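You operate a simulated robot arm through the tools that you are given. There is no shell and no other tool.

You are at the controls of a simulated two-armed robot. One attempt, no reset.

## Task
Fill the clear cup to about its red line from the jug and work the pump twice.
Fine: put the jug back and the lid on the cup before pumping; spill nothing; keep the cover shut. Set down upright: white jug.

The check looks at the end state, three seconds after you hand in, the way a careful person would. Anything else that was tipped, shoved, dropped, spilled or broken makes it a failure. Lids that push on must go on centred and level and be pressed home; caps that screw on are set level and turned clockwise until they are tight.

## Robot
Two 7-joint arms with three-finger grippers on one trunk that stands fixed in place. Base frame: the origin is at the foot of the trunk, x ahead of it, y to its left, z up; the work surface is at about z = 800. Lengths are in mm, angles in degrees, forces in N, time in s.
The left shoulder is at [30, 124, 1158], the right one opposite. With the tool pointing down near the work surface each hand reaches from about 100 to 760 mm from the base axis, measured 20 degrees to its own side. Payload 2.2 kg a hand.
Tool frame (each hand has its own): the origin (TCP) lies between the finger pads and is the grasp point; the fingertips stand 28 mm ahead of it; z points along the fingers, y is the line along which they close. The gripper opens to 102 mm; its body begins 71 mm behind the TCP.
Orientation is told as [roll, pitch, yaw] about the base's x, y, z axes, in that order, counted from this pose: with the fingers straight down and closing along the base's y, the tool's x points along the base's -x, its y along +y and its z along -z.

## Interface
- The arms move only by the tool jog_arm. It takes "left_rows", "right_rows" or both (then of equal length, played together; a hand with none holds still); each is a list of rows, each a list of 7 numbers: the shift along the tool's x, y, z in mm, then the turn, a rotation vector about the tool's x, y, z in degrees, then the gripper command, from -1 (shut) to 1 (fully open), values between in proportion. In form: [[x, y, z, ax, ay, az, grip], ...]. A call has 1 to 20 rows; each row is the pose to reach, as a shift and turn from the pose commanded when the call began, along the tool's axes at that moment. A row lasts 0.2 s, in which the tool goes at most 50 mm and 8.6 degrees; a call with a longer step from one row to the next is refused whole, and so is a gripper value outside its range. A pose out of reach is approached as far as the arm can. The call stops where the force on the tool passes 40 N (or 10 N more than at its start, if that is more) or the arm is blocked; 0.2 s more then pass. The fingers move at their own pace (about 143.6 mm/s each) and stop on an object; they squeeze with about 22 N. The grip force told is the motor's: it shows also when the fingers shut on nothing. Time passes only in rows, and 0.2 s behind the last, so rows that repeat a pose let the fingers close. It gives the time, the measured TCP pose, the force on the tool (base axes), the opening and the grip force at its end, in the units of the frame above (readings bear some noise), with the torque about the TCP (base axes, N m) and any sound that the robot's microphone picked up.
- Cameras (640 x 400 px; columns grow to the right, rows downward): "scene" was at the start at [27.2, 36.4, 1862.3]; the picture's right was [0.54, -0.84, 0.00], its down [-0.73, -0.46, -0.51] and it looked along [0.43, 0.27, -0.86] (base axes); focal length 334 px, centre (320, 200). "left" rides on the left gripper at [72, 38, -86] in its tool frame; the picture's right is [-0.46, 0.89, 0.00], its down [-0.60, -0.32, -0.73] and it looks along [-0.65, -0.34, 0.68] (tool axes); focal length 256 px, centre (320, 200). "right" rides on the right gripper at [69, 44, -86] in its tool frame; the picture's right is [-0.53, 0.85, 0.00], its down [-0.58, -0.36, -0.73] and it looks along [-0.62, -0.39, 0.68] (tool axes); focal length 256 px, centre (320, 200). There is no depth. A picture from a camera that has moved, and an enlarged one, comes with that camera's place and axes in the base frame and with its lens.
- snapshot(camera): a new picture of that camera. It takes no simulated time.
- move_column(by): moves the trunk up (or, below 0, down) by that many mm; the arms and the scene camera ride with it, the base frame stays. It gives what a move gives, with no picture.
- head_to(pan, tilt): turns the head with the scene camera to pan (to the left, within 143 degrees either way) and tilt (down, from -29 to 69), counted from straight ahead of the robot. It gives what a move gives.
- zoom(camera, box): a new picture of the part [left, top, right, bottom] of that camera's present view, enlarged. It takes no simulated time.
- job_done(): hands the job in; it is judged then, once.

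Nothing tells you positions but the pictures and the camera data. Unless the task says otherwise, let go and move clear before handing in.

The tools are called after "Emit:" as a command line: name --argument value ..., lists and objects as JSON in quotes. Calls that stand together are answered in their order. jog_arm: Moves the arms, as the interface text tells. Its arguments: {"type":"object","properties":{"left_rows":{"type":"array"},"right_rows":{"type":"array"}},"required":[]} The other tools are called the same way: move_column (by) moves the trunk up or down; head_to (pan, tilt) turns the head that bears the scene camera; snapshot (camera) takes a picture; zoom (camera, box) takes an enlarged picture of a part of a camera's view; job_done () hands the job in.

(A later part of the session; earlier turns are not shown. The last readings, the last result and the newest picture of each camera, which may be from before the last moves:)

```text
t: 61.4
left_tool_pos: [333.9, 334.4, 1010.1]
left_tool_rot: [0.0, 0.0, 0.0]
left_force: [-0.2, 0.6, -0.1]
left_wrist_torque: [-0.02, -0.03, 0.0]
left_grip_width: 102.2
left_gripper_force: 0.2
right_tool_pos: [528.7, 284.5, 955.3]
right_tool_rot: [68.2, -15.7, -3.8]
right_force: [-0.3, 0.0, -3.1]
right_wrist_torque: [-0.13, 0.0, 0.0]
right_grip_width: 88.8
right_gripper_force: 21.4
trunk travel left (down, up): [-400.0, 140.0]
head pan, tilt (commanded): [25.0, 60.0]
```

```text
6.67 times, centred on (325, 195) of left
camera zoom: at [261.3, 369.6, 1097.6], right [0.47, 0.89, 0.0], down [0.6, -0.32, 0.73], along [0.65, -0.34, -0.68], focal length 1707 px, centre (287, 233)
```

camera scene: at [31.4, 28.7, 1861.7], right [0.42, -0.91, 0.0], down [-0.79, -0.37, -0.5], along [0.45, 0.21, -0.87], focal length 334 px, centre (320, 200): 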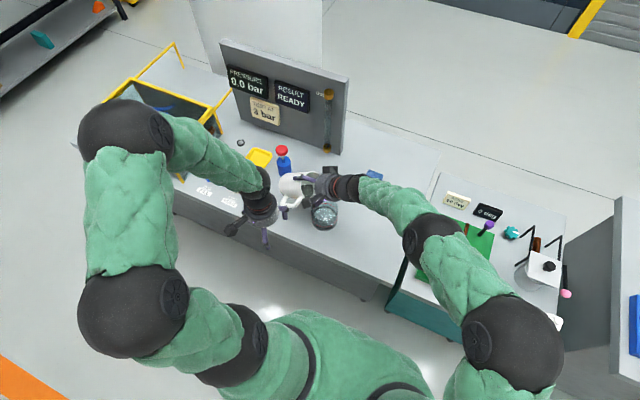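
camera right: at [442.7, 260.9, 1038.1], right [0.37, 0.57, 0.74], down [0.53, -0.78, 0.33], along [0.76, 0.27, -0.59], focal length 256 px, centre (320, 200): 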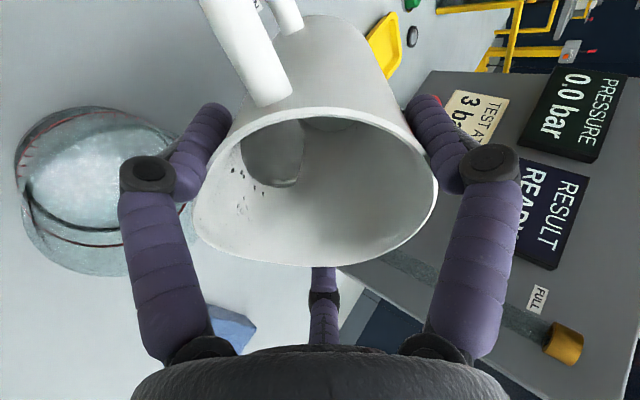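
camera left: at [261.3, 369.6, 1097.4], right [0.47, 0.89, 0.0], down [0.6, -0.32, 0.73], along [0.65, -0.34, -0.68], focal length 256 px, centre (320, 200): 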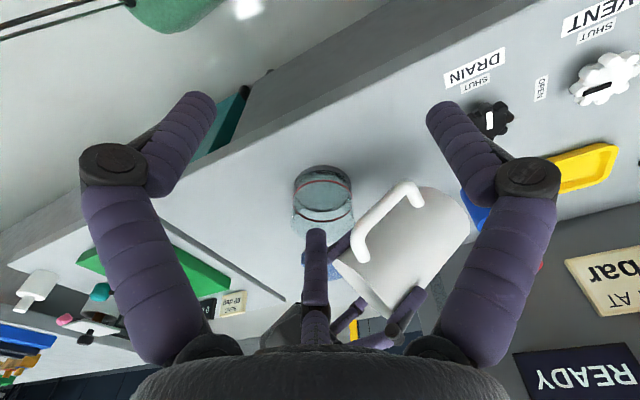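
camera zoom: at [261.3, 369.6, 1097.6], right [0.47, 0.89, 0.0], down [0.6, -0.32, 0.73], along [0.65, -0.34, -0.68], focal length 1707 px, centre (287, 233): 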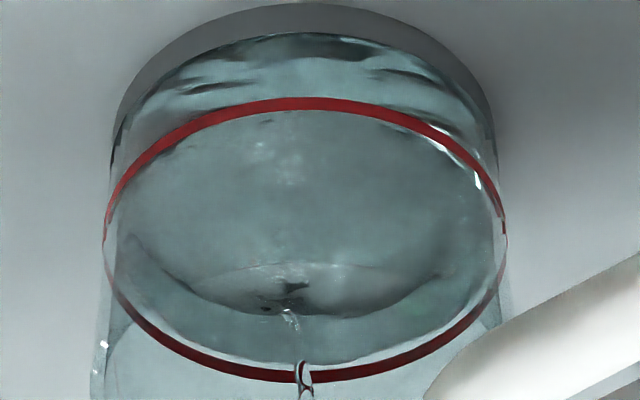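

The level is now within about 2 mm of the red line. I tip the jug back and let things settle.

Emit:
jog_arm --right_rows '[[-0.83, 2.7, 5.1, 6.69, 2.05, 0, -1], [-2.75, 8.98, 8.8, 14.34, 4.39, 0, -1], [-5.7, 18.6, 10.2, 21.99, 6.73, 0, -1], [-5.7, 18.6, 10.2, 21.99, 6.73, 0, -1], [-5.7, 18.6, 10.2, 21.99, 6.73, 0, -1], [-5.7, 18.6, 10.2, 21.99, 6.73, 0, -1], [-5.7, 18.6, 10.2, 21.99, 6.73, 0, -1], [-5.7, 18.6, 10.2, 21.99, 6.73, 0, -1]]'

Emit:
zoom --camera "left" --box '[295, 165, 355, 225]'

Emit:
zoom --camera "scene" --box '[300, 190, 350, 240]'

Emit:
snapshot --camera "right"

```text
t: 63.1
left_tool_pos: [334.4, 334.2, 1010.7]
left_tool_rot: [0.0, 0.0, 0.0]
left_force: [1.2, -0.3, -0.5]
left_wrist_torque: [0.02, 0.04, 0.01]
left_grip_width: 101.9
left_gripper_force: 0.1
right_tool_pos: [530.2, 301.7, 968.0]
right_tool_rot: [44.7, -12.1, 2.0]
right_force: [0.3, 0.2, -2.4]
right_wrist_torque: [-0.12, 0.03, 0.01]
right_grip_width: 89.1
right_gripper_force: 22.5
trunk travel left (down, up): [-400.0, 140.0]
head pan, tilt (commanded): [25.0, 60.0]
```

```text
6.67 times, centred on (325, 195) of left
camera zoom: at [261.3, 369.6, 1097.5], right [0.46, 0.89, 0.0], down [0.6, -0.32, 0.73], along [0.65, -0.34, -0.68], focal length 1707 px, centre (287, 233)
```

zoom: 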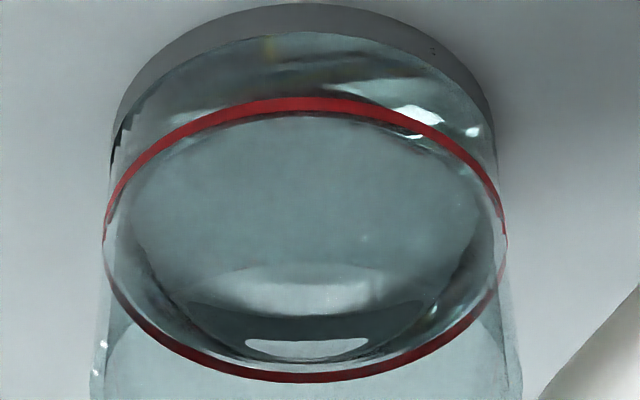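

```text
8.00 times, centred on (325, 215) of scene
camera zoom: at [31.3, 28.6, 1861.7], right [0.42, -0.91, 0.0], down [-0.79, -0.37, -0.5], along [0.45, 0.21, -0.87], focal length 2676 px, centre (280, 80)
```

zoom: 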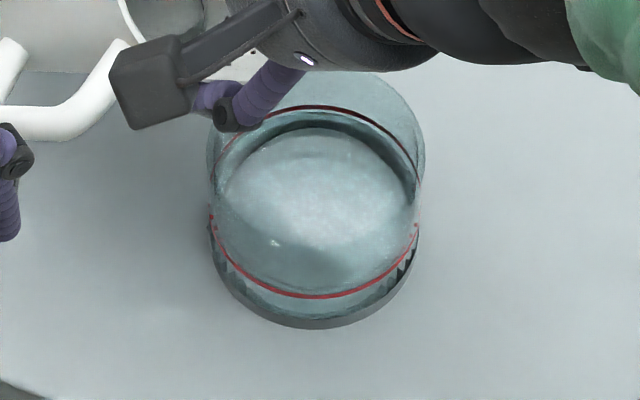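

```text
taken
camera right: at [444.1, 268.2, 1044.2], right [0.38, 0.61, 0.69], down [0.53, -0.76, 0.38], along [0.76, 0.23, -0.61], focal length 256 px, centre (320, 200)
```

right: 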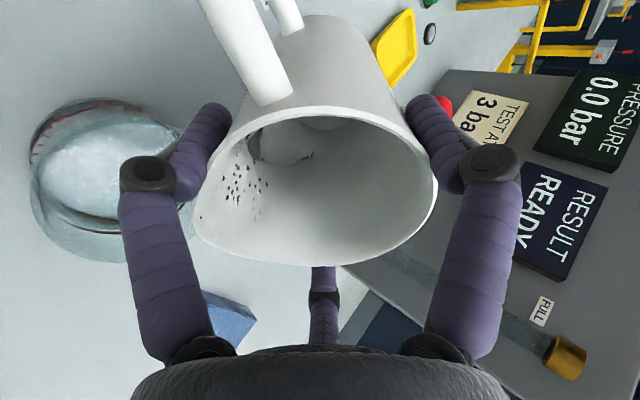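

Emit:
zoom --camera "left" --box '[300, 195, 350, 225]'

Emit:
zoom --camera "left" --box '[300, 165, 350, 195]'

```text
12.80 times, centred on (325, 210) of left
camera zoom: at [261.3, 369.6, 1097.5], right [0.46, 0.89, 0.0], down [0.6, -0.32, 0.73], along [0.65, -0.34, -0.68], focal length 3277 px, centre (256, 72)
```

zoom: 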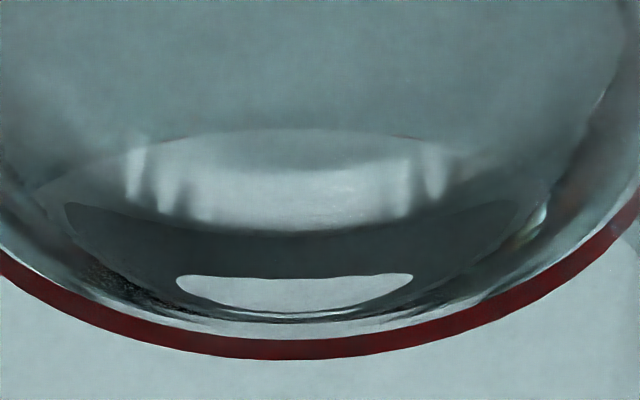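

```text
12.80 times, centred on (325, 180) of left
camera zoom: at [261.3, 369.6, 1097.5], right [0.46, 0.89, 0.0], down [0.6, -0.32, 0.73], along [0.65, -0.34, -0.68], focal length 3277 px, centre (256, 456)
```

zoom: 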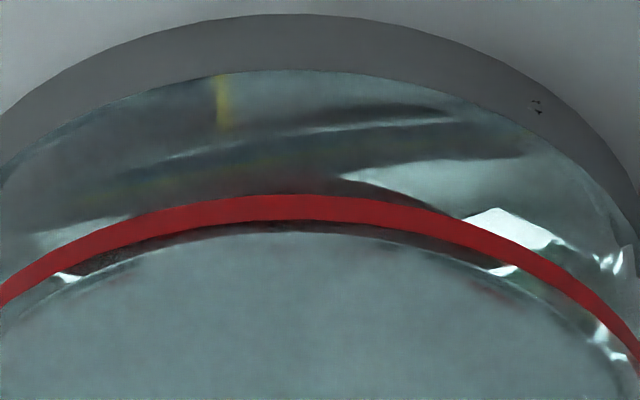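

The settled water surface coincides with the red ring (both ≈ z 833). I now bring the jug upright along the reverse path over the cup.

Emit:
jog_arm --right_rows '[[-0.78, 2.55, -0.4, 2.87, 0.88, 0, -1], [-1.56, 5.09, -0.83, 5.74, 1.75, 0, -1], [-2.98, 9.75, -3.29, 9.56, 2.92, 0, -1], [-4.53, 14.8, -6.45, 13.38, 4.09, 0, -1], [-6.2, 20.25, -10.3, 17.2, 5.26, 0, -1], [-8, 26.15, -15.15, 21.03, 6.43, 0, -1], [-9.95, 32.5, -20.9, 24.86, 7.6, 0, -1], [-11.87, 38.8, -26.8, 28.68, 8.77, 0, -1], [-13.9, 45.4, -33.6, 32.5, 9.94, 0, -1], [-16.1, 52.6, -41.3, 36.33, 11.11, 0, -1], [-18.7, 61, -50.6, 40.15, 12.28, 0, -1], [-19.9, 65, -56.1, 43.98, 13.45, 0, -1], [-19.9, 65, -56.1, 43.98, 13.45, 0, -1], [-19.9, 65, -56.1, 43.98, 13.45, 0, -1]]'

Emit:
snapshot --camera "right"

Emit:
snapshot --camera "left"

Emit:
snapshot --camera "scene"

```text
t: 66.2
left_tool_pos: [334.5, 332.3, 1010.9]
left_tool_rot: [0.0, 0.0, 0.1]
left_force: [-0.6, 0.0, 0.2]
left_wrist_torque: [0.02, 0.02, -0.01]
left_grip_width: 102.0
left_gripper_force: 0.0
right_tool_pos: [531.1, 306.9, 1057.6]
right_tool_rot: [-0.1, 0.1, 6.9]
right_force: [0.8, -0.6, -2.5]
right_wrist_torque: [-0.02, 0.0, 0.0]
right_grip_width: 89.0
right_gripper_force: 21.9
trunk travel left (down, up): [-400.0, 140.0]
head pan, tilt (commanded): [25.0, 60.0]
```

```text
taken
camera right: at [458.5, 341.9, 1144.4], right [0.43, 0.9, 0.0], down [0.62, -0.29, 0.73], along [0.66, -0.31, -0.68], focal length 256 px, centre (320, 200)
```

right: 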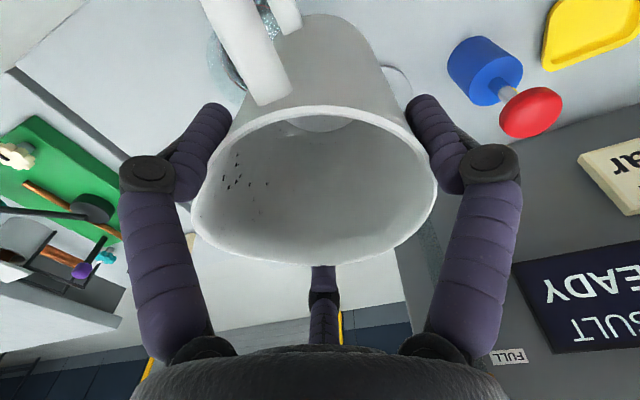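

```text
taken
camera left: at [261.3, 369.8, 1097.5], right [0.46, 0.89, 0.0], down [0.6, -0.32, 0.73], along [0.65, -0.34, -0.68], focal length 256 px, centre (320, 200)
```

left: 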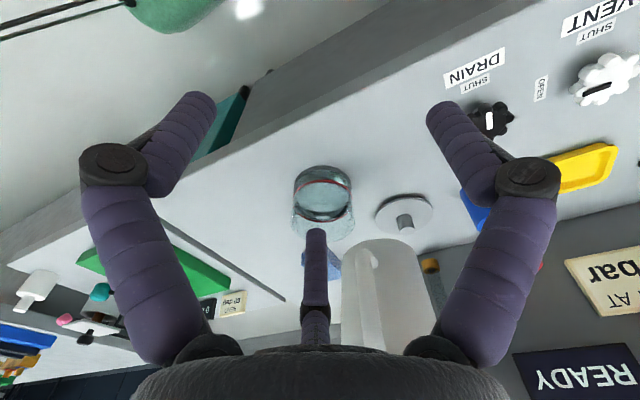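

```text
taken
camera scene: at [31.3, 28.9, 1861.7], right [0.42, -0.91, 0.0], down [-0.79, -0.37, -0.5], along [0.45, 0.21, -0.87], focal length 334 px, centre (320, 200)
```

scene: 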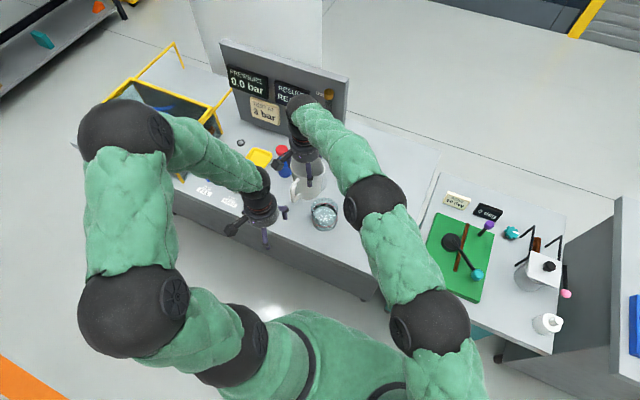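

No spill visible; some droplets cling inside the jug. I carry the upright jug back to its original place, reversing the turn.

Emit:
jog_arm --right_rows '[[0.4, -4.9, 0, 0, 0, -0.7, -1], [1.2, -14.7, 0, 0, 0, -2, -1], [2.4, -28.1, 0, 0, 0, -3.9, -1], [3.6, -42.7, 0, 0, 0, -5.9, -1], [4.8, -57.4, 0, 0, 0, -7.9, -1], [6, -72, 0, 0, 0, -9.9, -1], [7.3, -86.7, 0, 0, 0, -11.9, -1], [8.5, -101.3, 0, 0, 0, -13.9, -1], [9.7, -116, 0, 0, 0, -15.9, -1], [11, -130.6, 0, 0, 0, -17.9, -1], [12.2, -145.3, 0, 0, 0, -19.9, -1], [13.4, -160, 0, 0, 0, -21.9, -1], [14.7, -174.6, 0, 0, 0, -24, -1], [15.9, -189.3, 0, 0, 0, -26, -1], [17.1, -203.9, 0, 0, 0, -28, -1], [18.2, -217.3, 0, 0, 0, -29.8, -1], [19.3, -229.5, 0, 0, 0, -31.5, -1], [20, -238.1, 0, 0, 0, -32.7, -1], [20.4, -243, 0, 0, 0, -33.3, -1], [20.5, -244.2, 0, 0, 0, -33.5, -1]]'

Emit:
snapshot --camera "scene"

Emit:
snapshot --camera "right"

Emit:
zoom --camera "scene" --box '[280, 160, 400, 260]'

```text
t: 70.3
left_tool_pos: [334.2, 332.9, 1011.0]
left_tool_rot: [0.0, 0.0, 0.0]
left_force: [-0.9, 0.4, -0.4]
left_wrist_torque: [0.03, -0.01, 0.01]
left_grip_width: 102.1
left_gripper_force: 0.0
right_tool_pos: [541.9, 63.9, 1058.3]
right_tool_rot: [-0.1, 0.0, 40.5]
right_force: [1.4, 0.5, -2.9]
right_wrist_torque: [0.01, -0.01, 0.01]
right_grip_width: 88.9
right_gripper_force: 22.6
trunk travel left (down, up): [-400.0, 140.0]
head pan, tilt (commanded): [25.0, 60.0]
```

```text
taken
camera scene: at [31.2, 28.4, 1861.7], right [0.42, -0.91, 0.0], down [-0.79, -0.37, -0.5], along [0.45, 0.21, -0.87], focal length 334 px, centre (320, 200)
```

scene: 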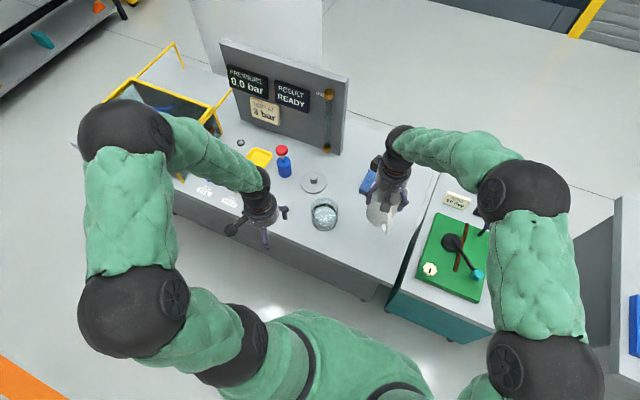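

```text
taken
camera right: at [460.9, 51.5, 1144.1], right [-0.14, 0.99, 0.0], down [0.68, 0.1, 0.73], along [0.72, 0.1, -0.68], focal length 256 px, centre (320, 200)
```

right: 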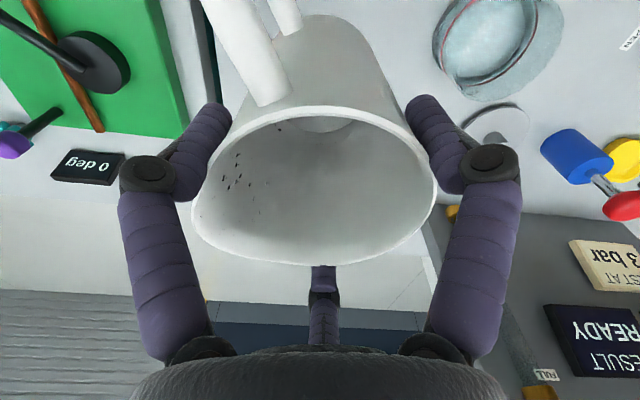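

```text
4.00 times, centred on (340, 210) of scene
camera zoom: at [31.2, 28.4, 1861.7], right [0.42, -0.91, 0.0], down [-0.79, -0.37, -0.5], along [0.45, 0.21, -0.87], focal length 1338 px, centre (240, 160)
```

zoom: 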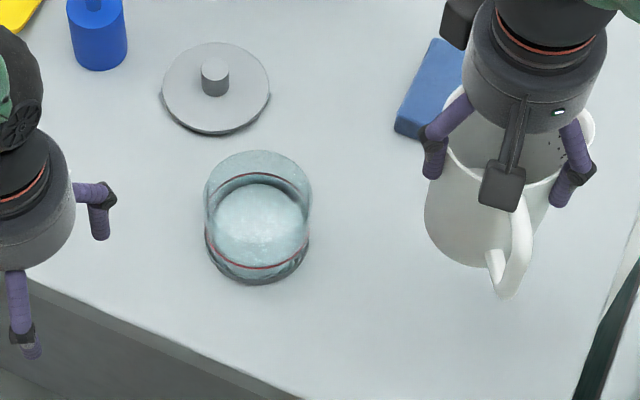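

No drops on the bench. Lowering the jug back onto its spot, slowly near the end.

Emit:
jog_arm --right_rows '[[0, 0, 8, 0, 0, 0, -1], [0, 0, 22, 0, 0, 0, -1], [0, 0, 40, 0, 0, 0, -1], [0, 0, 58, 0, 0, 0, -1], [0, 0, 76, 0, 0, 0, -1], [0, 0, 94, 0, 0, 0, -1], [0, 0, 110, 0, 0, 0, -1], [0, 0, 122, 0, 0, 0, -1], [0, 0, 130, 0, 0, 0, -1], [0, 0, 134, 0, 0, 0, -1], [0, 0, 134, 0, 0, 0, -1]]'

Emit:
jog_arm --right_rows '[[0, 0, 2, 0, 0, 0, -1], [0, 0, 4, 0, 0, 0, -1]]'

Emit:
jog_arm --right_rows '[[0, 0, 1, 0, 0, 0, -1]]'

```text
t: 72.8
left_tool_pos: [333.0, 333.4, 1011.1]
left_tool_rot: [0.0, 0.0, 0.0]
left_force: [0.3, -0.3, -0.2]
left_wrist_torque: [-0.01, -0.02, -0.03]
left_grip_width: 102.1
left_gripper_force: 0.0
right_tool_pos: [540.9, 61.4, 923.4]
right_tool_rot: [0.1, 0.0, 40.6]
right_force: [-0.3, -0.2, -2.4]
right_wrist_torque: [-0.02, 0.0, -0.02]
right_grip_width: 89.0
right_gripper_force: 22.2
trunk travel left (down, up): [-400.0, 140.0]
head pan, tilt (commanded): [25.0, 60.0]
```

```text
t: 73.3
left_tool_pos: [334.0, 332.9, 1010.8]
left_tool_rot: [0.0, 0.0, 0.0]
left_force: [-0.1, 0.4, -0.2]
left_wrist_torque: [0.02, 0.0, -0.01]
left_grip_width: 102.0
left_gripper_force: 0.1
right_tool_pos: [540.6, 61.6, 919.1]
right_tool_rot: [0.0, 0.0, 40.5]
right_force: [0.1, -0.2, -3.7]
right_wrist_torque: [0.02, -0.02, 0.0]
right_grip_width: 89.0
right_gripper_force: 21.6
trunk travel left (down, up): [-400.0, 140.0]
head pan, tilt (commanded): [25.0, 60.0]
```

```text
t: 73.8
left_tool_pos: [333.6, 332.9, 1011.4]
left_tool_rot: [0.0, 0.0, 0.0]
left_force: [-0.2, -0.2, -0.4]
left_wrist_torque: [0.0, -0.03, 0.01]
left_grip_width: 102.1
left_gripper_force: 0.0
right_tool_pos: [541.0, 61.9, 918.3]
right_tool_rot: [0.0, 0.0, 40.5]
right_force: [-0.1, -0.1, 0.2]
right_wrist_torque: [-0.02, 0.02, -0.01]
right_grip_width: 88.8
right_gripper_force: 22.0
trunk travel left (down, up): [-400.0, 140.0]
head pan, tilt (commanded): [25.0, 60.0]
```

Emit:
jog_arm --right_rows '[[0, 0, 0.6, 0, 0, 0, -1], [0, 0, 0.6, 0, 0, 0, -1]]'

Emit:
zoom --camera "scene" --box '[350, 160, 430, 250]'

```text
t: 74.3
left_tool_pos: [334.4, 331.7, 1010.4]
left_tool_rot: [0.1, -0.1, 0.0]
left_force: [-0.4, 0.6, 0.5]
left_wrist_torque: [0.01, 0.01, 0.01]
left_grip_width: 102.1
left_gripper_force: 0.1
right_tool_pos: [542.1, 61.3, 920.2]
right_tool_rot: [0.0, 0.0, 40.5]
right_force: [0.8, -0.8, 0.6]
right_wrist_torque: [-0.03, -0.15, -0.08]
right_grip_width: 89.3
right_gripper_force: 22.3
trunk travel left (down, up): [-400.0, 140.0]
head pan, tilt (commanded): [25.0, 60.0]
```

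```text
4.44 times, centred on (390, 205) of scene
camera zoom: at [31.0, 28.1, 1861.8], right [0.42, -0.91, 0.0], down [-0.79, -0.37, -0.5], along [0.45, 0.21, -0.87], focal length 1486 px, centre (9, 178)
```

zoom: 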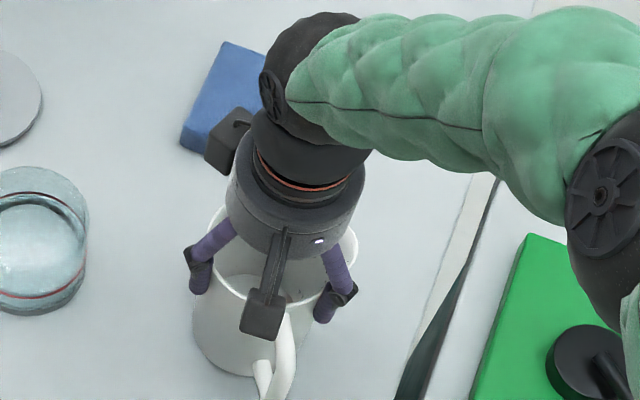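

The jug is seated. I open gently and retreat straight up.

Emit:
jog_arm --right_rows '[[0, 0, 0, 0, 0, 0, 0.75], [0, 0, 0, 0, 0, 0, 0.85], [0, 0, 0, 0, 0, 0, 1], [0, 0, 0, 0, 0, 0, 1], [0, 0, 0, 0, 0, 0, 1]]'

Emit:
snapshot --camera "right"

```text
t: 75.5
left_tool_pos: [334.2, 332.1, 1010.8]
left_tool_rot: [0.0, 0.0, 0.0]
left_force: [1.1, -0.7, 0.1]
left_wrist_torque: [0.01, 0.05, -0.02]
left_grip_width: 102.0
left_gripper_force: 0.0
right_tool_pos: [541.6, 62.6, 920.6]
right_tool_rot: [0.0, 0.0, 40.5]
right_force: [-0.5, -0.6, 0.0]
right_wrist_torque: [-0.01, -0.04, -0.03]
right_grip_width: 102.2
right_gripper_force: 0.1
trunk travel left (down, up): [-400.0, 140.0]
head pan, tilt (commanded): [25.0, 60.0]
```

```text
taken
camera right: at [460.2, 51.0, 1005.5], right [-0.14, 0.99, 0.0], down [0.68, 0.1, 0.73], along [0.72, 0.1, -0.68], focal length 256 px, centre (320, 200)
```

right: 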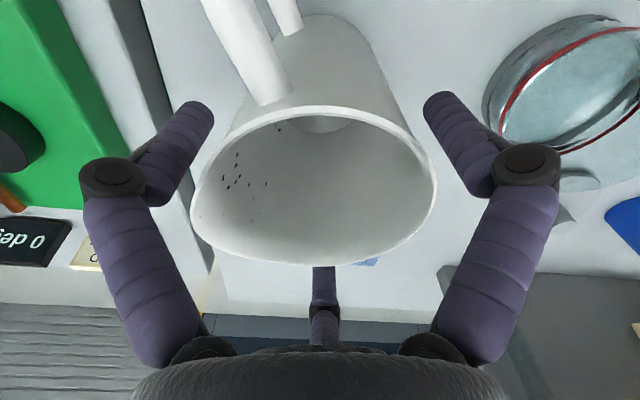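

Emit:
jog_arm --right_rows '[[0, 0, -8, 0, 0, 0, 1], [0, 0, -20, 0, 0, 0, 1], [0, 0, -36, 0, 0, 0, 1], [0, 0, -56, 0, 0, 0, 1], [0, 0, -80, 0, 0, 0, 1], [0, 0, -110, 0, 0, 0, 1], [0, 0, -145, 0, 0, 0, 1], [0, 0, -185, 0, 0, 0, 1], [20, -15, -220, 0, 0, 0, 1], [50, -40, -245, 0, 0, 0, 1], [50, -40, -245, 0, 0, 0, 1]]'

Emit:
snapshot --camera "scene"

Emit:
snapshot --camera "left"

Emit:
snapshot --camera "right"

```text
t: 78.0
left_tool_pos: [333.3, 333.7, 1010.8]
left_tool_rot: [-0.1, -0.1, 0.0]
left_force: [1.0, 0.8, 0.2]
left_wrist_torque: [-0.04, 0.0, -0.03]
left_grip_width: 102.1
left_gripper_force: 0.0
right_tool_pos: [531.6, -1.4, 1160.6]
right_tool_rot: [0.0, 0.2, 40.5]
right_force: [0.4, -0.1, -0.2]
right_wrist_torque: [-0.06, -0.02, -0.02]
right_grip_width: 102.1
right_gripper_force: 0.0
trunk travel left (down, up): [-400.0, 140.0]
head pan, tilt (commanded): [25.0, 60.0]
```

```text
taken
camera scene: at [31.7, 30.0, 1861.7], right [0.42, -0.91, 0.0], down [-0.79, -0.37, -0.5], along [0.45, 0.21, -0.87], focal length 334 px, centre (320, 200)
```

scene: 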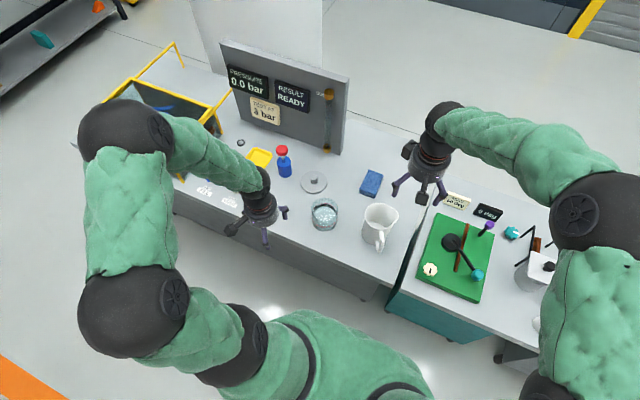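

```text
taken
camera left: at [261.5, 370.5, 1097.2], right [0.46, 0.89, 0.0], down [0.6, -0.32, 0.73], along [0.65, -0.34, -0.68], focal length 256 px, centre (320, 200)
```

left: 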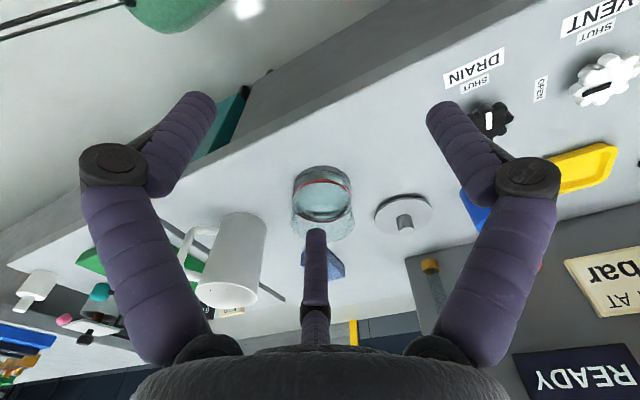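

```text
taken
camera right: at [450.6, -12.9, 1247.2], right [-0.14, 0.99, 0.0], down [0.68, 0.1, 0.73], along [0.72, 0.1, -0.68], focal length 256 px, centre (320, 200)
```

right: 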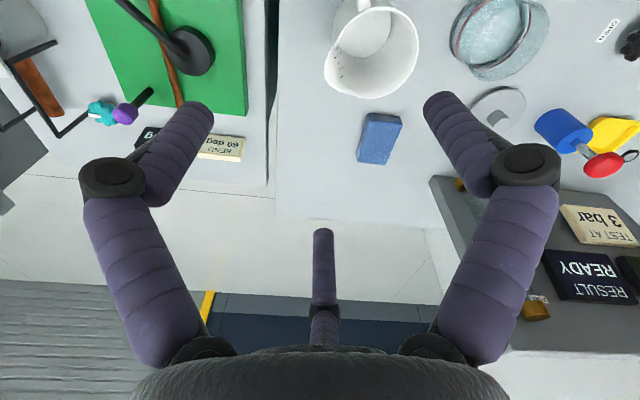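

The jug stands upright in its place. Next the left hand returns to the lid at about (641, 338).

Emit:
jog_arm --left_rows '[[-8, 0, -5, 0, 0, 0, 0.8], [-30, 1, -15, 0, 0, 0, 0.5], [-65, 1.5, -20, 0, 0, 0, 0.2], [-105, 2, -20, 0, 0, 0, 0], [-145, 2.5, -20, 0, 0, 0, 0], [-185, 3.3, -20, 0, 0, 0, 0], [-225, 4, -20, 0, 0, 0, 0], [-260, 4.6, -15, 0, 0, 0, 0], [-290, 5.1, -8, 0, 0, 0, 0], [-306.6, 5.4, -1.8, 0, 0, 0, 0], [-306.6, 5.4, -1.8, 0, 0, 0, 0]]'

Emit:
snapshot --camera "left"

Emit:
zoom --camera "left" --box '[250, 0, 390, 130]'

Emit:
zoom --camera "scene" --box '[270, 150, 400, 260]'

```text
t: 80.3
left_tool_pos: [642.6, 340.0, 1016.9]
left_tool_rot: [0.0, -0.1, 0.0]
left_force: [-1.4, 0.1, 0.2]
left_wrist_torque: [-0.04, 0.03, 0.0]
left_grip_width: 51.1
left_gripper_force: 0.1
right_tool_pos: [531.0, -2.6, 1161.8]
right_tool_rot: [0.0, 0.0, 40.5]
right_force: [-0.5, -1.0, -0.3]
right_wrist_torque: [-0.04, 0.02, 0.03]
right_grip_width: 102.0
right_gripper_force: 0.2
trunk travel left (down, up): [-400.0, 140.0]
head pan, tilt (commanded): [25.0, 60.0]
```

```text
taken
camera left: at [569.7, 377.0, 1103.3], right [0.47, 0.89, 0.0], down [0.6, -0.32, 0.73], along [0.65, -0.34, -0.68], focal length 256 px, centre (320, 200)
```

left: 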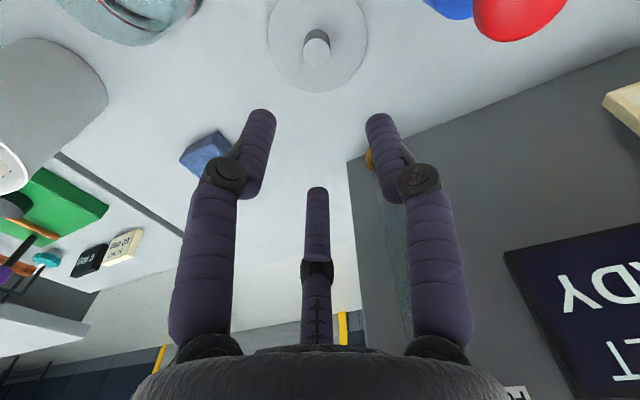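

```text
3.08 times, centred on (320, 65) of left
camera zoom: at [569.7, 377.0, 1103.3], right [0.47, 0.89, 0.0], down [0.6, -0.32, 0.73], along [0.65, -0.34, -0.68], focal length 788 px, centre (320, 615)
```

zoom: 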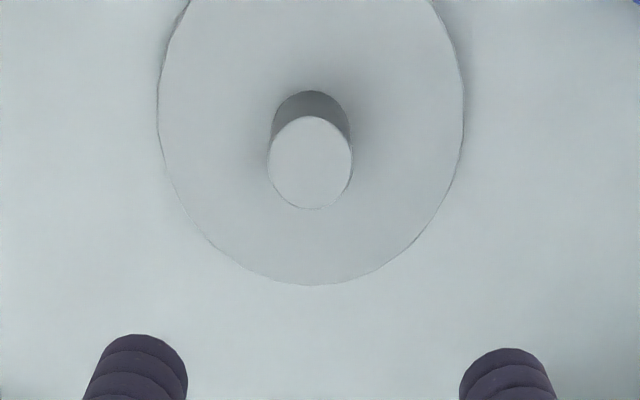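

```text
3.64 times, centred on (335, 205) of scene
camera zoom: at [30.6, 28.3, 1861.8], right [0.42, -0.91, 0.0], down [-0.78, -0.37, -0.5], along [0.45, 0.21, -0.87], focal length 1216 px, centre (266, 182)
```

zoom: 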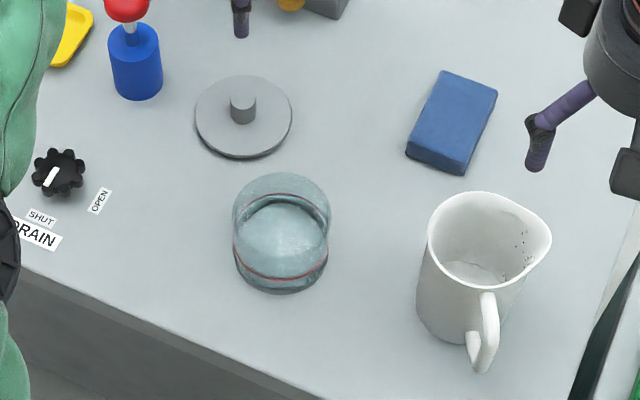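

Emit:
jog_arm --left_rows '[[2, -2, 20, 0, 0, 0, 0], [2, -2, 50, 0, 0, 0, 0], [2, -2, 80, 0, 0, 0, 0], [2, -2, 110, 0, 0, 0, 0], [2, -2, 130, 0, 0, 0, 0], [2, -2, 130, 0, 0, 0, 0]]'

Emit:
zoom --camera "left" --box '[220, 40, 420, 240]'

```text
t: 81.8
left_tool_pos: [639.6, 336.9, 886.4]
left_tool_rot: [0.0, 0.0, 0.0]
left_force: [-0.2, 0.4, -0.8]
left_wrist_torque: [0.0, 0.04, 0.02]
left_grip_width: 50.9
left_gripper_force: 0.0
right_tool_pos: [530.2, -2.4, 1160.2]
right_tool_rot: [0.0, 0.0, 40.6]
right_force: [-0.1, 0.8, 0.1]
right_wrist_torque: [0.01, -0.03, -0.01]
right_grip_width: 102.2
right_gripper_force: 0.0
trunk travel left (down, up): [-400.0, 140.0]
head pan, tilt (commanded): [25.0, 60.0]
```

```text
2.00 times, centred on (320, 140) of left
camera zoom: at [566.9, 373.5, 971.9], right [0.47, 0.89, 0.0], down [0.6, -0.32, 0.73], along [0.65, -0.34, -0.68], focal length 512 px, centre (320, 320)
```

zoom: 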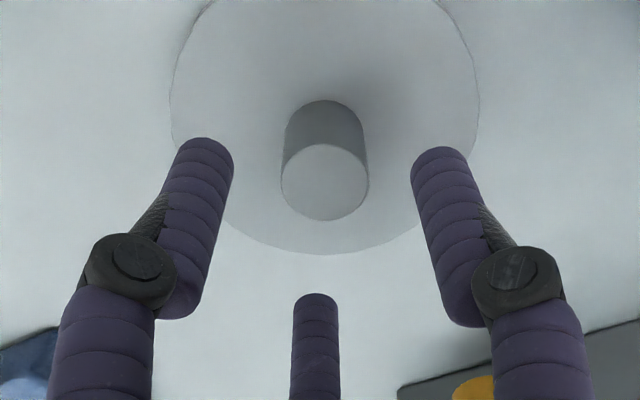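

Emit:
jog_arm --left_rows '[[1.2, 0.8, 12, 0, 0, 0, 0], [1.2, 0.8, 24, 0, 0, 0, 0], [1.2, 0.8, 33, 0, 0, 0, 0], [1.2, 0.8, 37, 0, 0, 0, 0], [1.2, 0.8, 37, 0, 0, 0, 0]]'

Emit:
zoom --camera "left" --box '[220, 40, 420, 240]'

```text
t: 83.0
left_tool_pos: [637.9, 337.7, 847.5]
left_tool_rot: [-0.1, 0.0, 0.1]
left_force: [-0.5, 0.1, 0.8]
left_wrist_torque: [-0.02, 0.0, 0.01]
left_grip_width: 50.8
left_gripper_force: 0.1
right_tool_pos: [531.5, -2.0, 1161.1]
right_tool_rot: [0.1, 0.0, 40.6]
right_force: [0.2, 0.9, 0.3]
right_wrist_torque: [-0.02, -0.02, 0.02]
right_grip_width: 102.1
right_gripper_force: 0.0
trunk travel left (down, up): [-400.0, 140.0]
head pan, tilt (commanded): [25.0, 60.0]
```

```text
2.00 times, centred on (320, 140) of left
camera zoom: at [565.7, 374.3, 933.9], right [0.47, 0.89, 0.0], down [0.6, -0.32, 0.73], along [0.65, -0.34, -0.68], focal length 512 px, centre (320, 320)
```

zoom: 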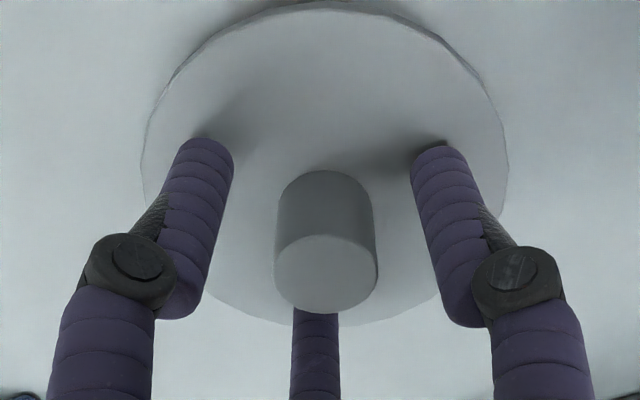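

Emit:
jog_arm --left_rows '[[0, 0, 0, 0, 0, 0, -0.3], [0, 0, 0, 0, 0, 0, -0.45], [0, 0, 0, 0, 0, 0, -0.6], [0, 0, 0, 0, 0, 0, -0.8], [0, 0, 0, 0, 0, 0, -1], [0, 0, 0, 0, 0, 0, -1]]'

Emit:
zoom --camera "left" --box '[220, 40, 420, 240]'

```text
t: 84.3
left_tool_pos: [638.6, 338.6, 846.6]
left_tool_rot: [0.0, 0.0, 0.0]
left_force: [-0.1, -0.3, -0.8]
left_wrist_torque: [0.04, -0.01, -0.02]
left_grip_width: 24.0
left_gripper_force: 21.9
right_tool_pos: [532.0, -0.7, 1160.0]
right_tool_rot: [-0.1, 0.0, 40.4]
right_force: [-0.1, 0.3, 0.4]
right_wrist_torque: [0.0, 0.02, -0.01]
right_grip_width: 102.1
right_gripper_force: 0.0
trunk travel left (down, up): [-400.0, 140.0]
head pan, tilt (commanded): [25.0, 60.0]
```

```text
2.00 times, centred on (320, 140) of left
camera zoom: at [565.7, 374.3, 934.1], right [0.47, 0.89, 0.0], down [0.6, -0.32, 0.73], along [0.65, -0.34, -0.68], focal length 512 px, centre (320, 320)
```

zoom: 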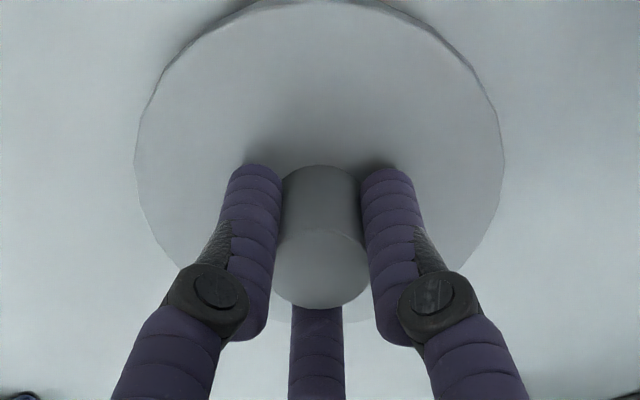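

The knob is gripped again. I lift the lid and carry it back above the cup, stopping a little above it to check centring.

Emit:
jog_arm --left_rows '[[0, 0, -5, 0, 0, 0, -1], [0, 0, -20, 0, 0, 0, -1], [0, 0, -45, 0, 0, 0, -1], [0, 0, -75, 0, 0, 0, -1], [0, 0, -105, 0, 0, 0, -1], [0, 0, -130, 0, 0, 0, -1], [10, -8, -145, 0, 0, 0, -1], [30, -24.7, -150, 0, 0, 0, -1], [55, -45.2, -150, 0, 0, 0, -1], [80, -65.8, -150, 0, 0, 0, -1], [100, -82.2, -150, 0, 0, 0, -1], [113, -92.9, -150, 0, 0, 0, -1], [119.1, -97.9, -150, 0, 0, 0, -1], [119.1, -97.9, -150, 0, 0, 0, -1], [119.1, -97.9, -150, 0, 0, 0, -1]]'

Emit:
snapshot --camera "left"

Emit:
zoom --camera "scene" --box '[280, 160, 380, 250]'

```text
t: 87.5
left_tool_pos: [519.5, 239.3, 998.7]
left_tool_rot: [0.0, -0.1, 0.0]
left_force: [0.3, 1.5, -0.3]
left_wrist_torque: [-0.03, -0.01, 0.03]
left_grip_width: 24.2
left_gripper_force: 21.9
right_tool_pos: [532.0, -1.9, 1161.1]
right_tool_rot: [0.0, 0.0, 40.5]
right_force: [0.0, -0.4, -0.7]
right_wrist_torque: [0.05, -0.03, 0.01]
right_grip_width: 101.9
right_gripper_force: 0.0
trunk travel left (down, up): [-400.0, 140.0]
head pan, tilt (commanded): [25.0, 60.0]
```

```text
taken
camera left: at [446.5, 275.6, 1086.0], right [0.47, 0.89, 0.0], down [0.6, -0.32, 0.73], along [0.65, -0.34, -0.68], focal length 256 px, centre (320, 200)
```

left: 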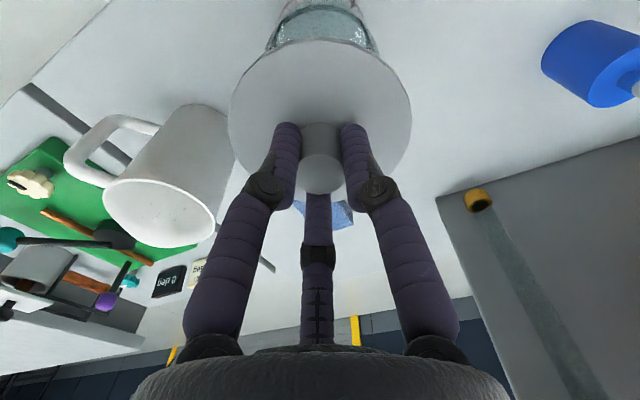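

```text
4.44 times, centred on (330, 205) of scene
camera zoom: at [31.1, 28.3, 1861.7], right [0.42, -0.91, 0.0], down [-0.79, -0.37, -0.5], along [0.45, 0.21, -0.87], focal length 1486 px, centre (276, 178)
```

zoom: 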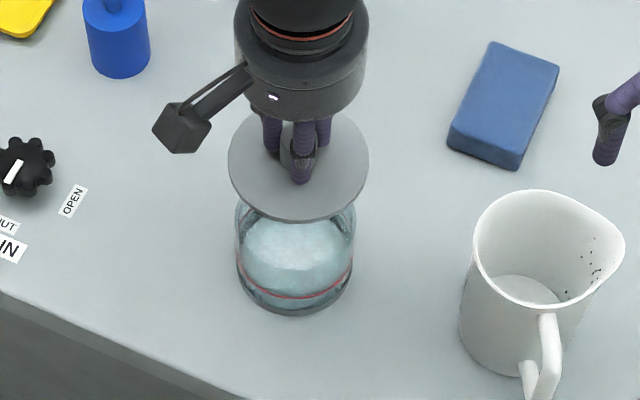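

Emit:
jog_arm --left_rows '[[0, 0.4, 15, 0, 0, 0, -1], [0, 0.4, 32, 0, 0, 0, -1], [0, 0.4, 48, 0, 0, 0, -1], [0, 0.4, 58, 0, 0, 0, -1], [0, 0.4, 58, 0, 0, 0, -1]]'

Emit:
zoom --camera "left" --box '[220, 0, 420, 130]'

Emit:
zoom --camera "scene" --box '[295, 180, 350, 240]'

Emit:
zoom --camera "right" --box '[440, 0, 560, 90]'

```text
t: 88.8
left_tool_pos: [518.2, 239.4, 940.7]
left_tool_rot: [-0.1, 0.0, 0.0]
left_force: [-0.6, 0.4, -0.7]
left_wrist_torque: [0.04, 0.02, 0.0]
left_grip_width: 23.7
left_gripper_force: 22.1
right_tool_pos: [531.7, -1.9, 1160.5]
right_tool_rot: [0.0, -0.1, 40.6]
right_force: [-0.4, 0.0, -0.1]
right_wrist_torque: [0.01, 0.0, 0.03]
right_grip_width: 101.9
right_gripper_force: 0.1
trunk travel left (down, up): [-400.0, 140.0]
head pan, tilt (commanded): [25.0, 60.0]
```

```text
3.08 times, centred on (320, 65) of left
camera zoom: at [445.6, 275.3, 1027.3], right [0.46, 0.89, 0.0], down [0.6, -0.32, 0.73], along [0.65, -0.34, -0.68], focal length 788 px, centre (320, 615)
```

zoom: 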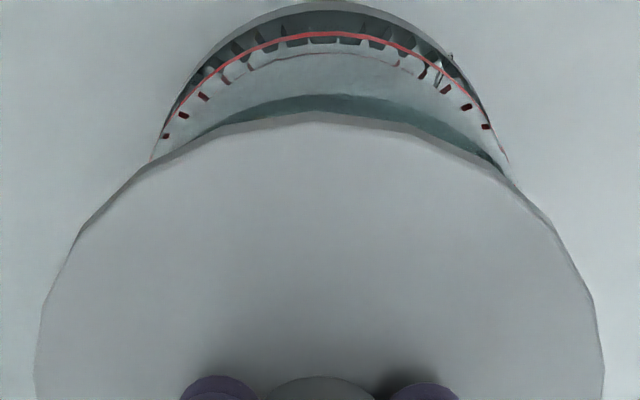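

```text
6.67 times, centred on (322, 210) of scene
camera zoom: at [31.1, 28.3, 1861.8], right [0.42, -0.91, 0.0], down [-0.79, -0.37, -0.5], along [0.45, 0.21, -0.87], focal length 2230 px, centre (303, 133)
```

zoom: 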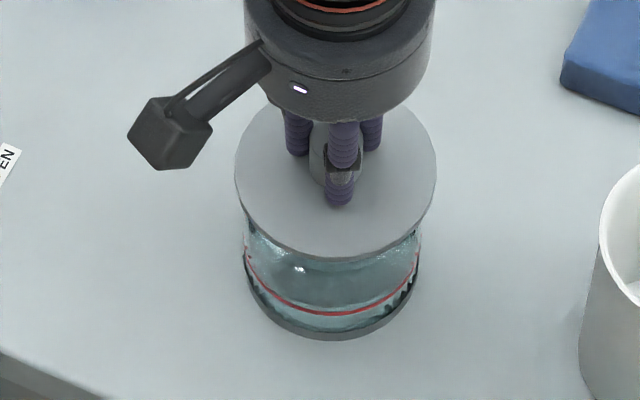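

```text
4.44 times, centred on (500, 45) of right
camera zoom: at [450.3, -13.7, 1247.4], right [-0.14, 0.99, 0.0], down [0.68, 0.1, 0.73], along [0.72, 0.1, -0.68], focal length 1138 px, centre (-480, 889)
```

zoom: 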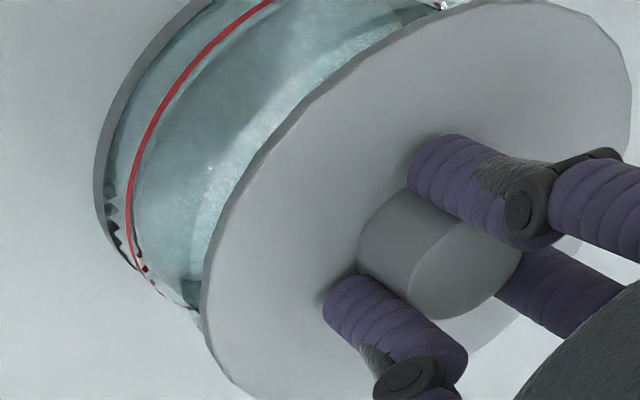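

Emit:
zoom --camera "left" --box '[260, 0, 390, 70]'

Emit:
zoom --camera "scene" --box '[305, 195, 340, 235]'

```text
4.92 times, centred on (325, 35) of left
camera zoom: at [445.6, 275.3, 1027.3], right [0.46, 0.89, 0.0], down [0.6, -0.32, 0.73], along [0.65, -0.34, -0.68], focal length 1260 px, centre (295, 1012)
```

zoom: 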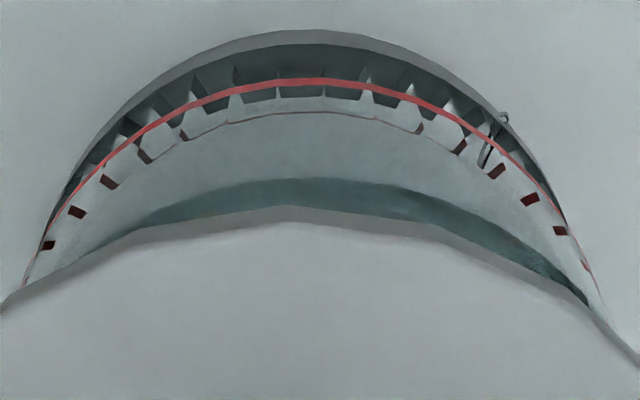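

```text
10.00 times, centred on (322, 215) of scene
camera zoom: at [31.1, 28.3, 1861.8], right [0.42, -0.91, 0.0], down [-0.79, -0.37, -0.5], along [0.45, 0.21, -0.87], focal length 3344 px, centre (295, 50)
```

zoom: 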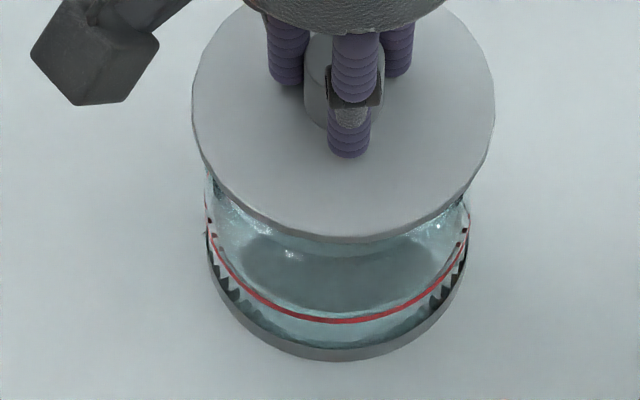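

Comparing lid and cup edges in two views, the lid sits about 1.2 mm off in x and y. I'll correct by (+1.1, +1.3) mm and recheck.

Emit:
jog_arm --left_rows '[[-1.1, 1.3, 0, 0, 0, 0, -1], [-1.1, 1.3, 8, 0, 0, 0, -1], [-1.1, 1.3, 8, 0, 0, 0, -1]]'

Emit:
zoom --camera "left" --box '[260, 0, 390, 70]'

Emit:
zoom --camera "left" --box '[220, 0, 420, 130]'

Emit:
zoom --camera "scene" --box '[305, 195, 340, 235]'

```text
t: 89.5
left_tool_pos: [519.4, 241.3, 931.8]
left_tool_rot: [-0.1, 0.0, 0.1]
left_force: [-0.4, 0.8, -1.1]
left_wrist_torque: [0.0, -0.02, 0.03]
left_grip_width: 24.3
left_gripper_force: 21.7
right_tool_pos: [530.7, -1.4, 1160.8]
right_tool_rot: [-0.1, 0.0, 40.6]
right_force: [-1.1, 1.1, 0.0]
right_wrist_torque: [0.02, 0.01, 0.01]
right_grip_width: 102.2
right_gripper_force: 0.0
trunk travel left (down, up): [-400.0, 140.0]
head pan, tilt (commanded): [25.0, 60.0]
```

```text
4.92 times, centred on (325, 35) of left
camera zoom: at [446.5, 276.8, 1019.2], right [0.46, 0.89, 0.0], down [0.6, -0.32, 0.73], along [0.65, -0.34, -0.68], focal length 1260 px, centre (295, 1012)
```

zoom: 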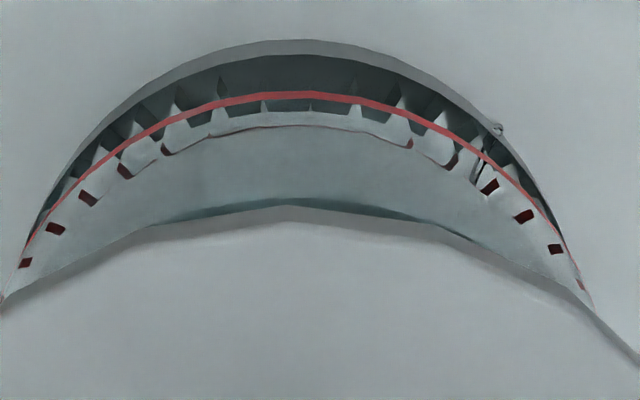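

```text
3.08 times, centred on (320, 65) of left
camera zoom: at [446.5, 276.8, 1019.2], right [0.46, 0.89, 0.0], down [0.6, -0.32, 0.73], along [0.65, -0.34, -0.68], focal length 788 px, centre (320, 615)
```

zoom: 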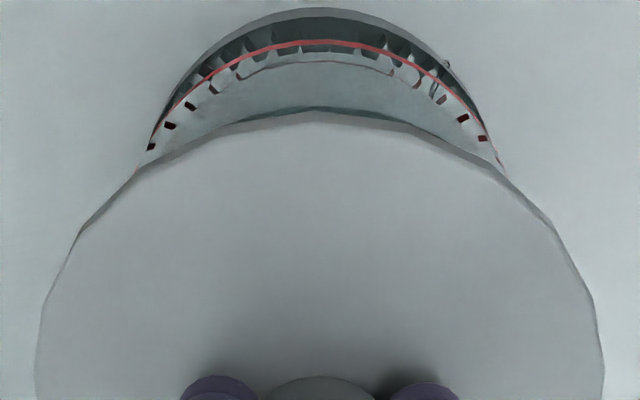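

```text
10.00 times, centred on (322, 215) of scene
camera zoom: at [30.8, 28.2, 1861.8], right [0.42, -0.91, 0.0], down [-0.78, -0.37, -0.5], along [0.45, 0.21, -0.87], focal length 3344 px, centre (295, 50)
```

zoom: 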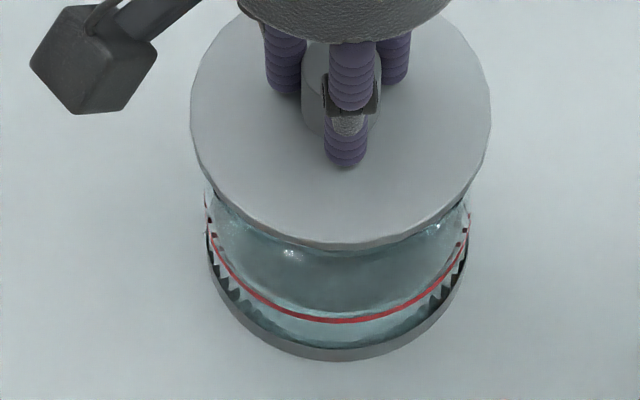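

Now lid and cup are concentric in view. Lowering slowly onto the cup with force checks.

Emit:
jog_arm --left_rows '[[0, 0, 3, 0, 0, 0, -1], [0, 0, 6, 0, 0, 0, -1], [0, 0, 8, 0, 0, 0, -1]]'

Emit:
jog_arm --left_rows '[[0, 0, 2, 0, 0, 0, -1], [0, 0, 4, 0, 0, 0, -1]]'

Emit:
zoom --camera "scene" --box '[305, 195, 340, 235]'

```text
t: 90.3
left_tool_pos: [521.8, 239.6, 924.2]
left_tool_rot: [0.0, 0.1, 0.0]
left_force: [-0.2, -0.7, 0.3]
left_wrist_torque: [0.02, 0.02, -0.02]
left_grip_width: 24.3
left_gripper_force: 22.1
right_tool_pos: [531.3, -1.2, 1160.9]
right_tool_rot: [0.0, 0.0, 40.5]
right_force: [-0.1, -0.7, -0.7]
right_wrist_torque: [0.0, 0.0, -0.01]
right_grip_width: 102.0
right_gripper_force: 0.2
trunk travel left (down, up): [-400.0, 140.0]
head pan, tilt (commanded): [25.0, 60.0]
```

```text
t: 91.0
left_tool_pos: [518.4, 240.2, 919.5]
left_tool_rot: [-0.1, 0.0, 0.0]
left_force: [0.6, -1.0, -0.3]
left_wrist_torque: [0.01, 0.02, -0.01]
left_grip_width: 24.2
left_gripper_force: 22.1
right_tool_pos: [531.7, -2.3, 1160.8]
right_tool_rot: [0.0, 0.0, 40.6]
right_force: [-0.3, -0.1, -0.3]
right_wrist_torque: [-0.04, -0.01, 0.04]
right_grip_width: 102.2
right_gripper_force: 0.0
trunk travel left (down, up): [-400.0, 140.0]
head pan, tilt (commanded): [25.0, 60.0]
```

```text
10.00 times, centred on (322, 215) of scene
camera zoom: at [31.2, 28.3, 1861.7], right [0.42, -0.91, 0.0], down [-0.79, -0.37, -0.5], along [0.45, 0.21, -0.87], focal length 3344 px, centre (295, 50)
```

zoom: 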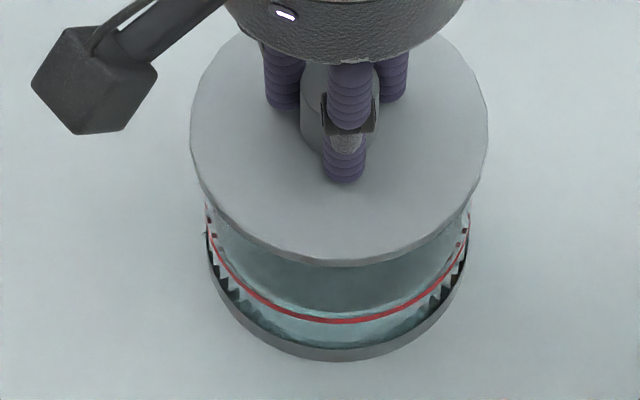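

Emit:
jog_arm --left_rows '[[0, 0, 1.5, 0, 0, 0, -1], [0, 0, 3, 0, 0, 0, -1]]'

Emit:
jog_arm --left_rows '[[0, 0, 1, 0, 0, 0, -1], [0, 0, 2, 0, 0, 0, -1]]'

```text
t: 91.5
left_tool_pos: [518.8, 241.2, 917.5]
left_tool_rot: [0.0, 0.1, 0.0]
left_force: [0.4, -0.2, 0.1]
left_wrist_torque: [-0.01, -0.03, 0.0]
left_grip_width: 24.1
left_gripper_force: 21.7
right_tool_pos: [531.7, -2.6, 1160.2]
right_tool_rot: [0.1, 0.0, 40.6]
right_force: [0.2, -0.9, -1.0]
right_wrist_torque: [0.01, -0.01, -0.01]
right_grip_width: 101.9
right_gripper_force: 0.1
trunk travel left (down, up): [-400.0, 140.0]
head pan, tilt (commanded): [25.0, 60.0]
```

```text
t: 92.2
left_tool_pos: [519.2, 240.8, 915.2]
left_tool_rot: [0.0, 0.1, 0.0]
left_force: [-0.2, -1.0, -0.1]
left_wrist_torque: [0.0, -0.03, 0.03]
left_grip_width: 24.1
left_gripper_force: 21.9
right_tool_pos: [530.6, -3.5, 1161.9]
right_tool_rot: [-0.1, -0.1, 40.5]
right_force: [-0.3, -0.1, -0.8]
right_wrist_torque: [0.02, -0.02, -0.01]
right_grip_width: 101.7
right_gripper_force: 0.0
trunk travel left (down, up): [-400.0, 140.0]
head pan, tilt (commanded): [25.0, 60.0]
```

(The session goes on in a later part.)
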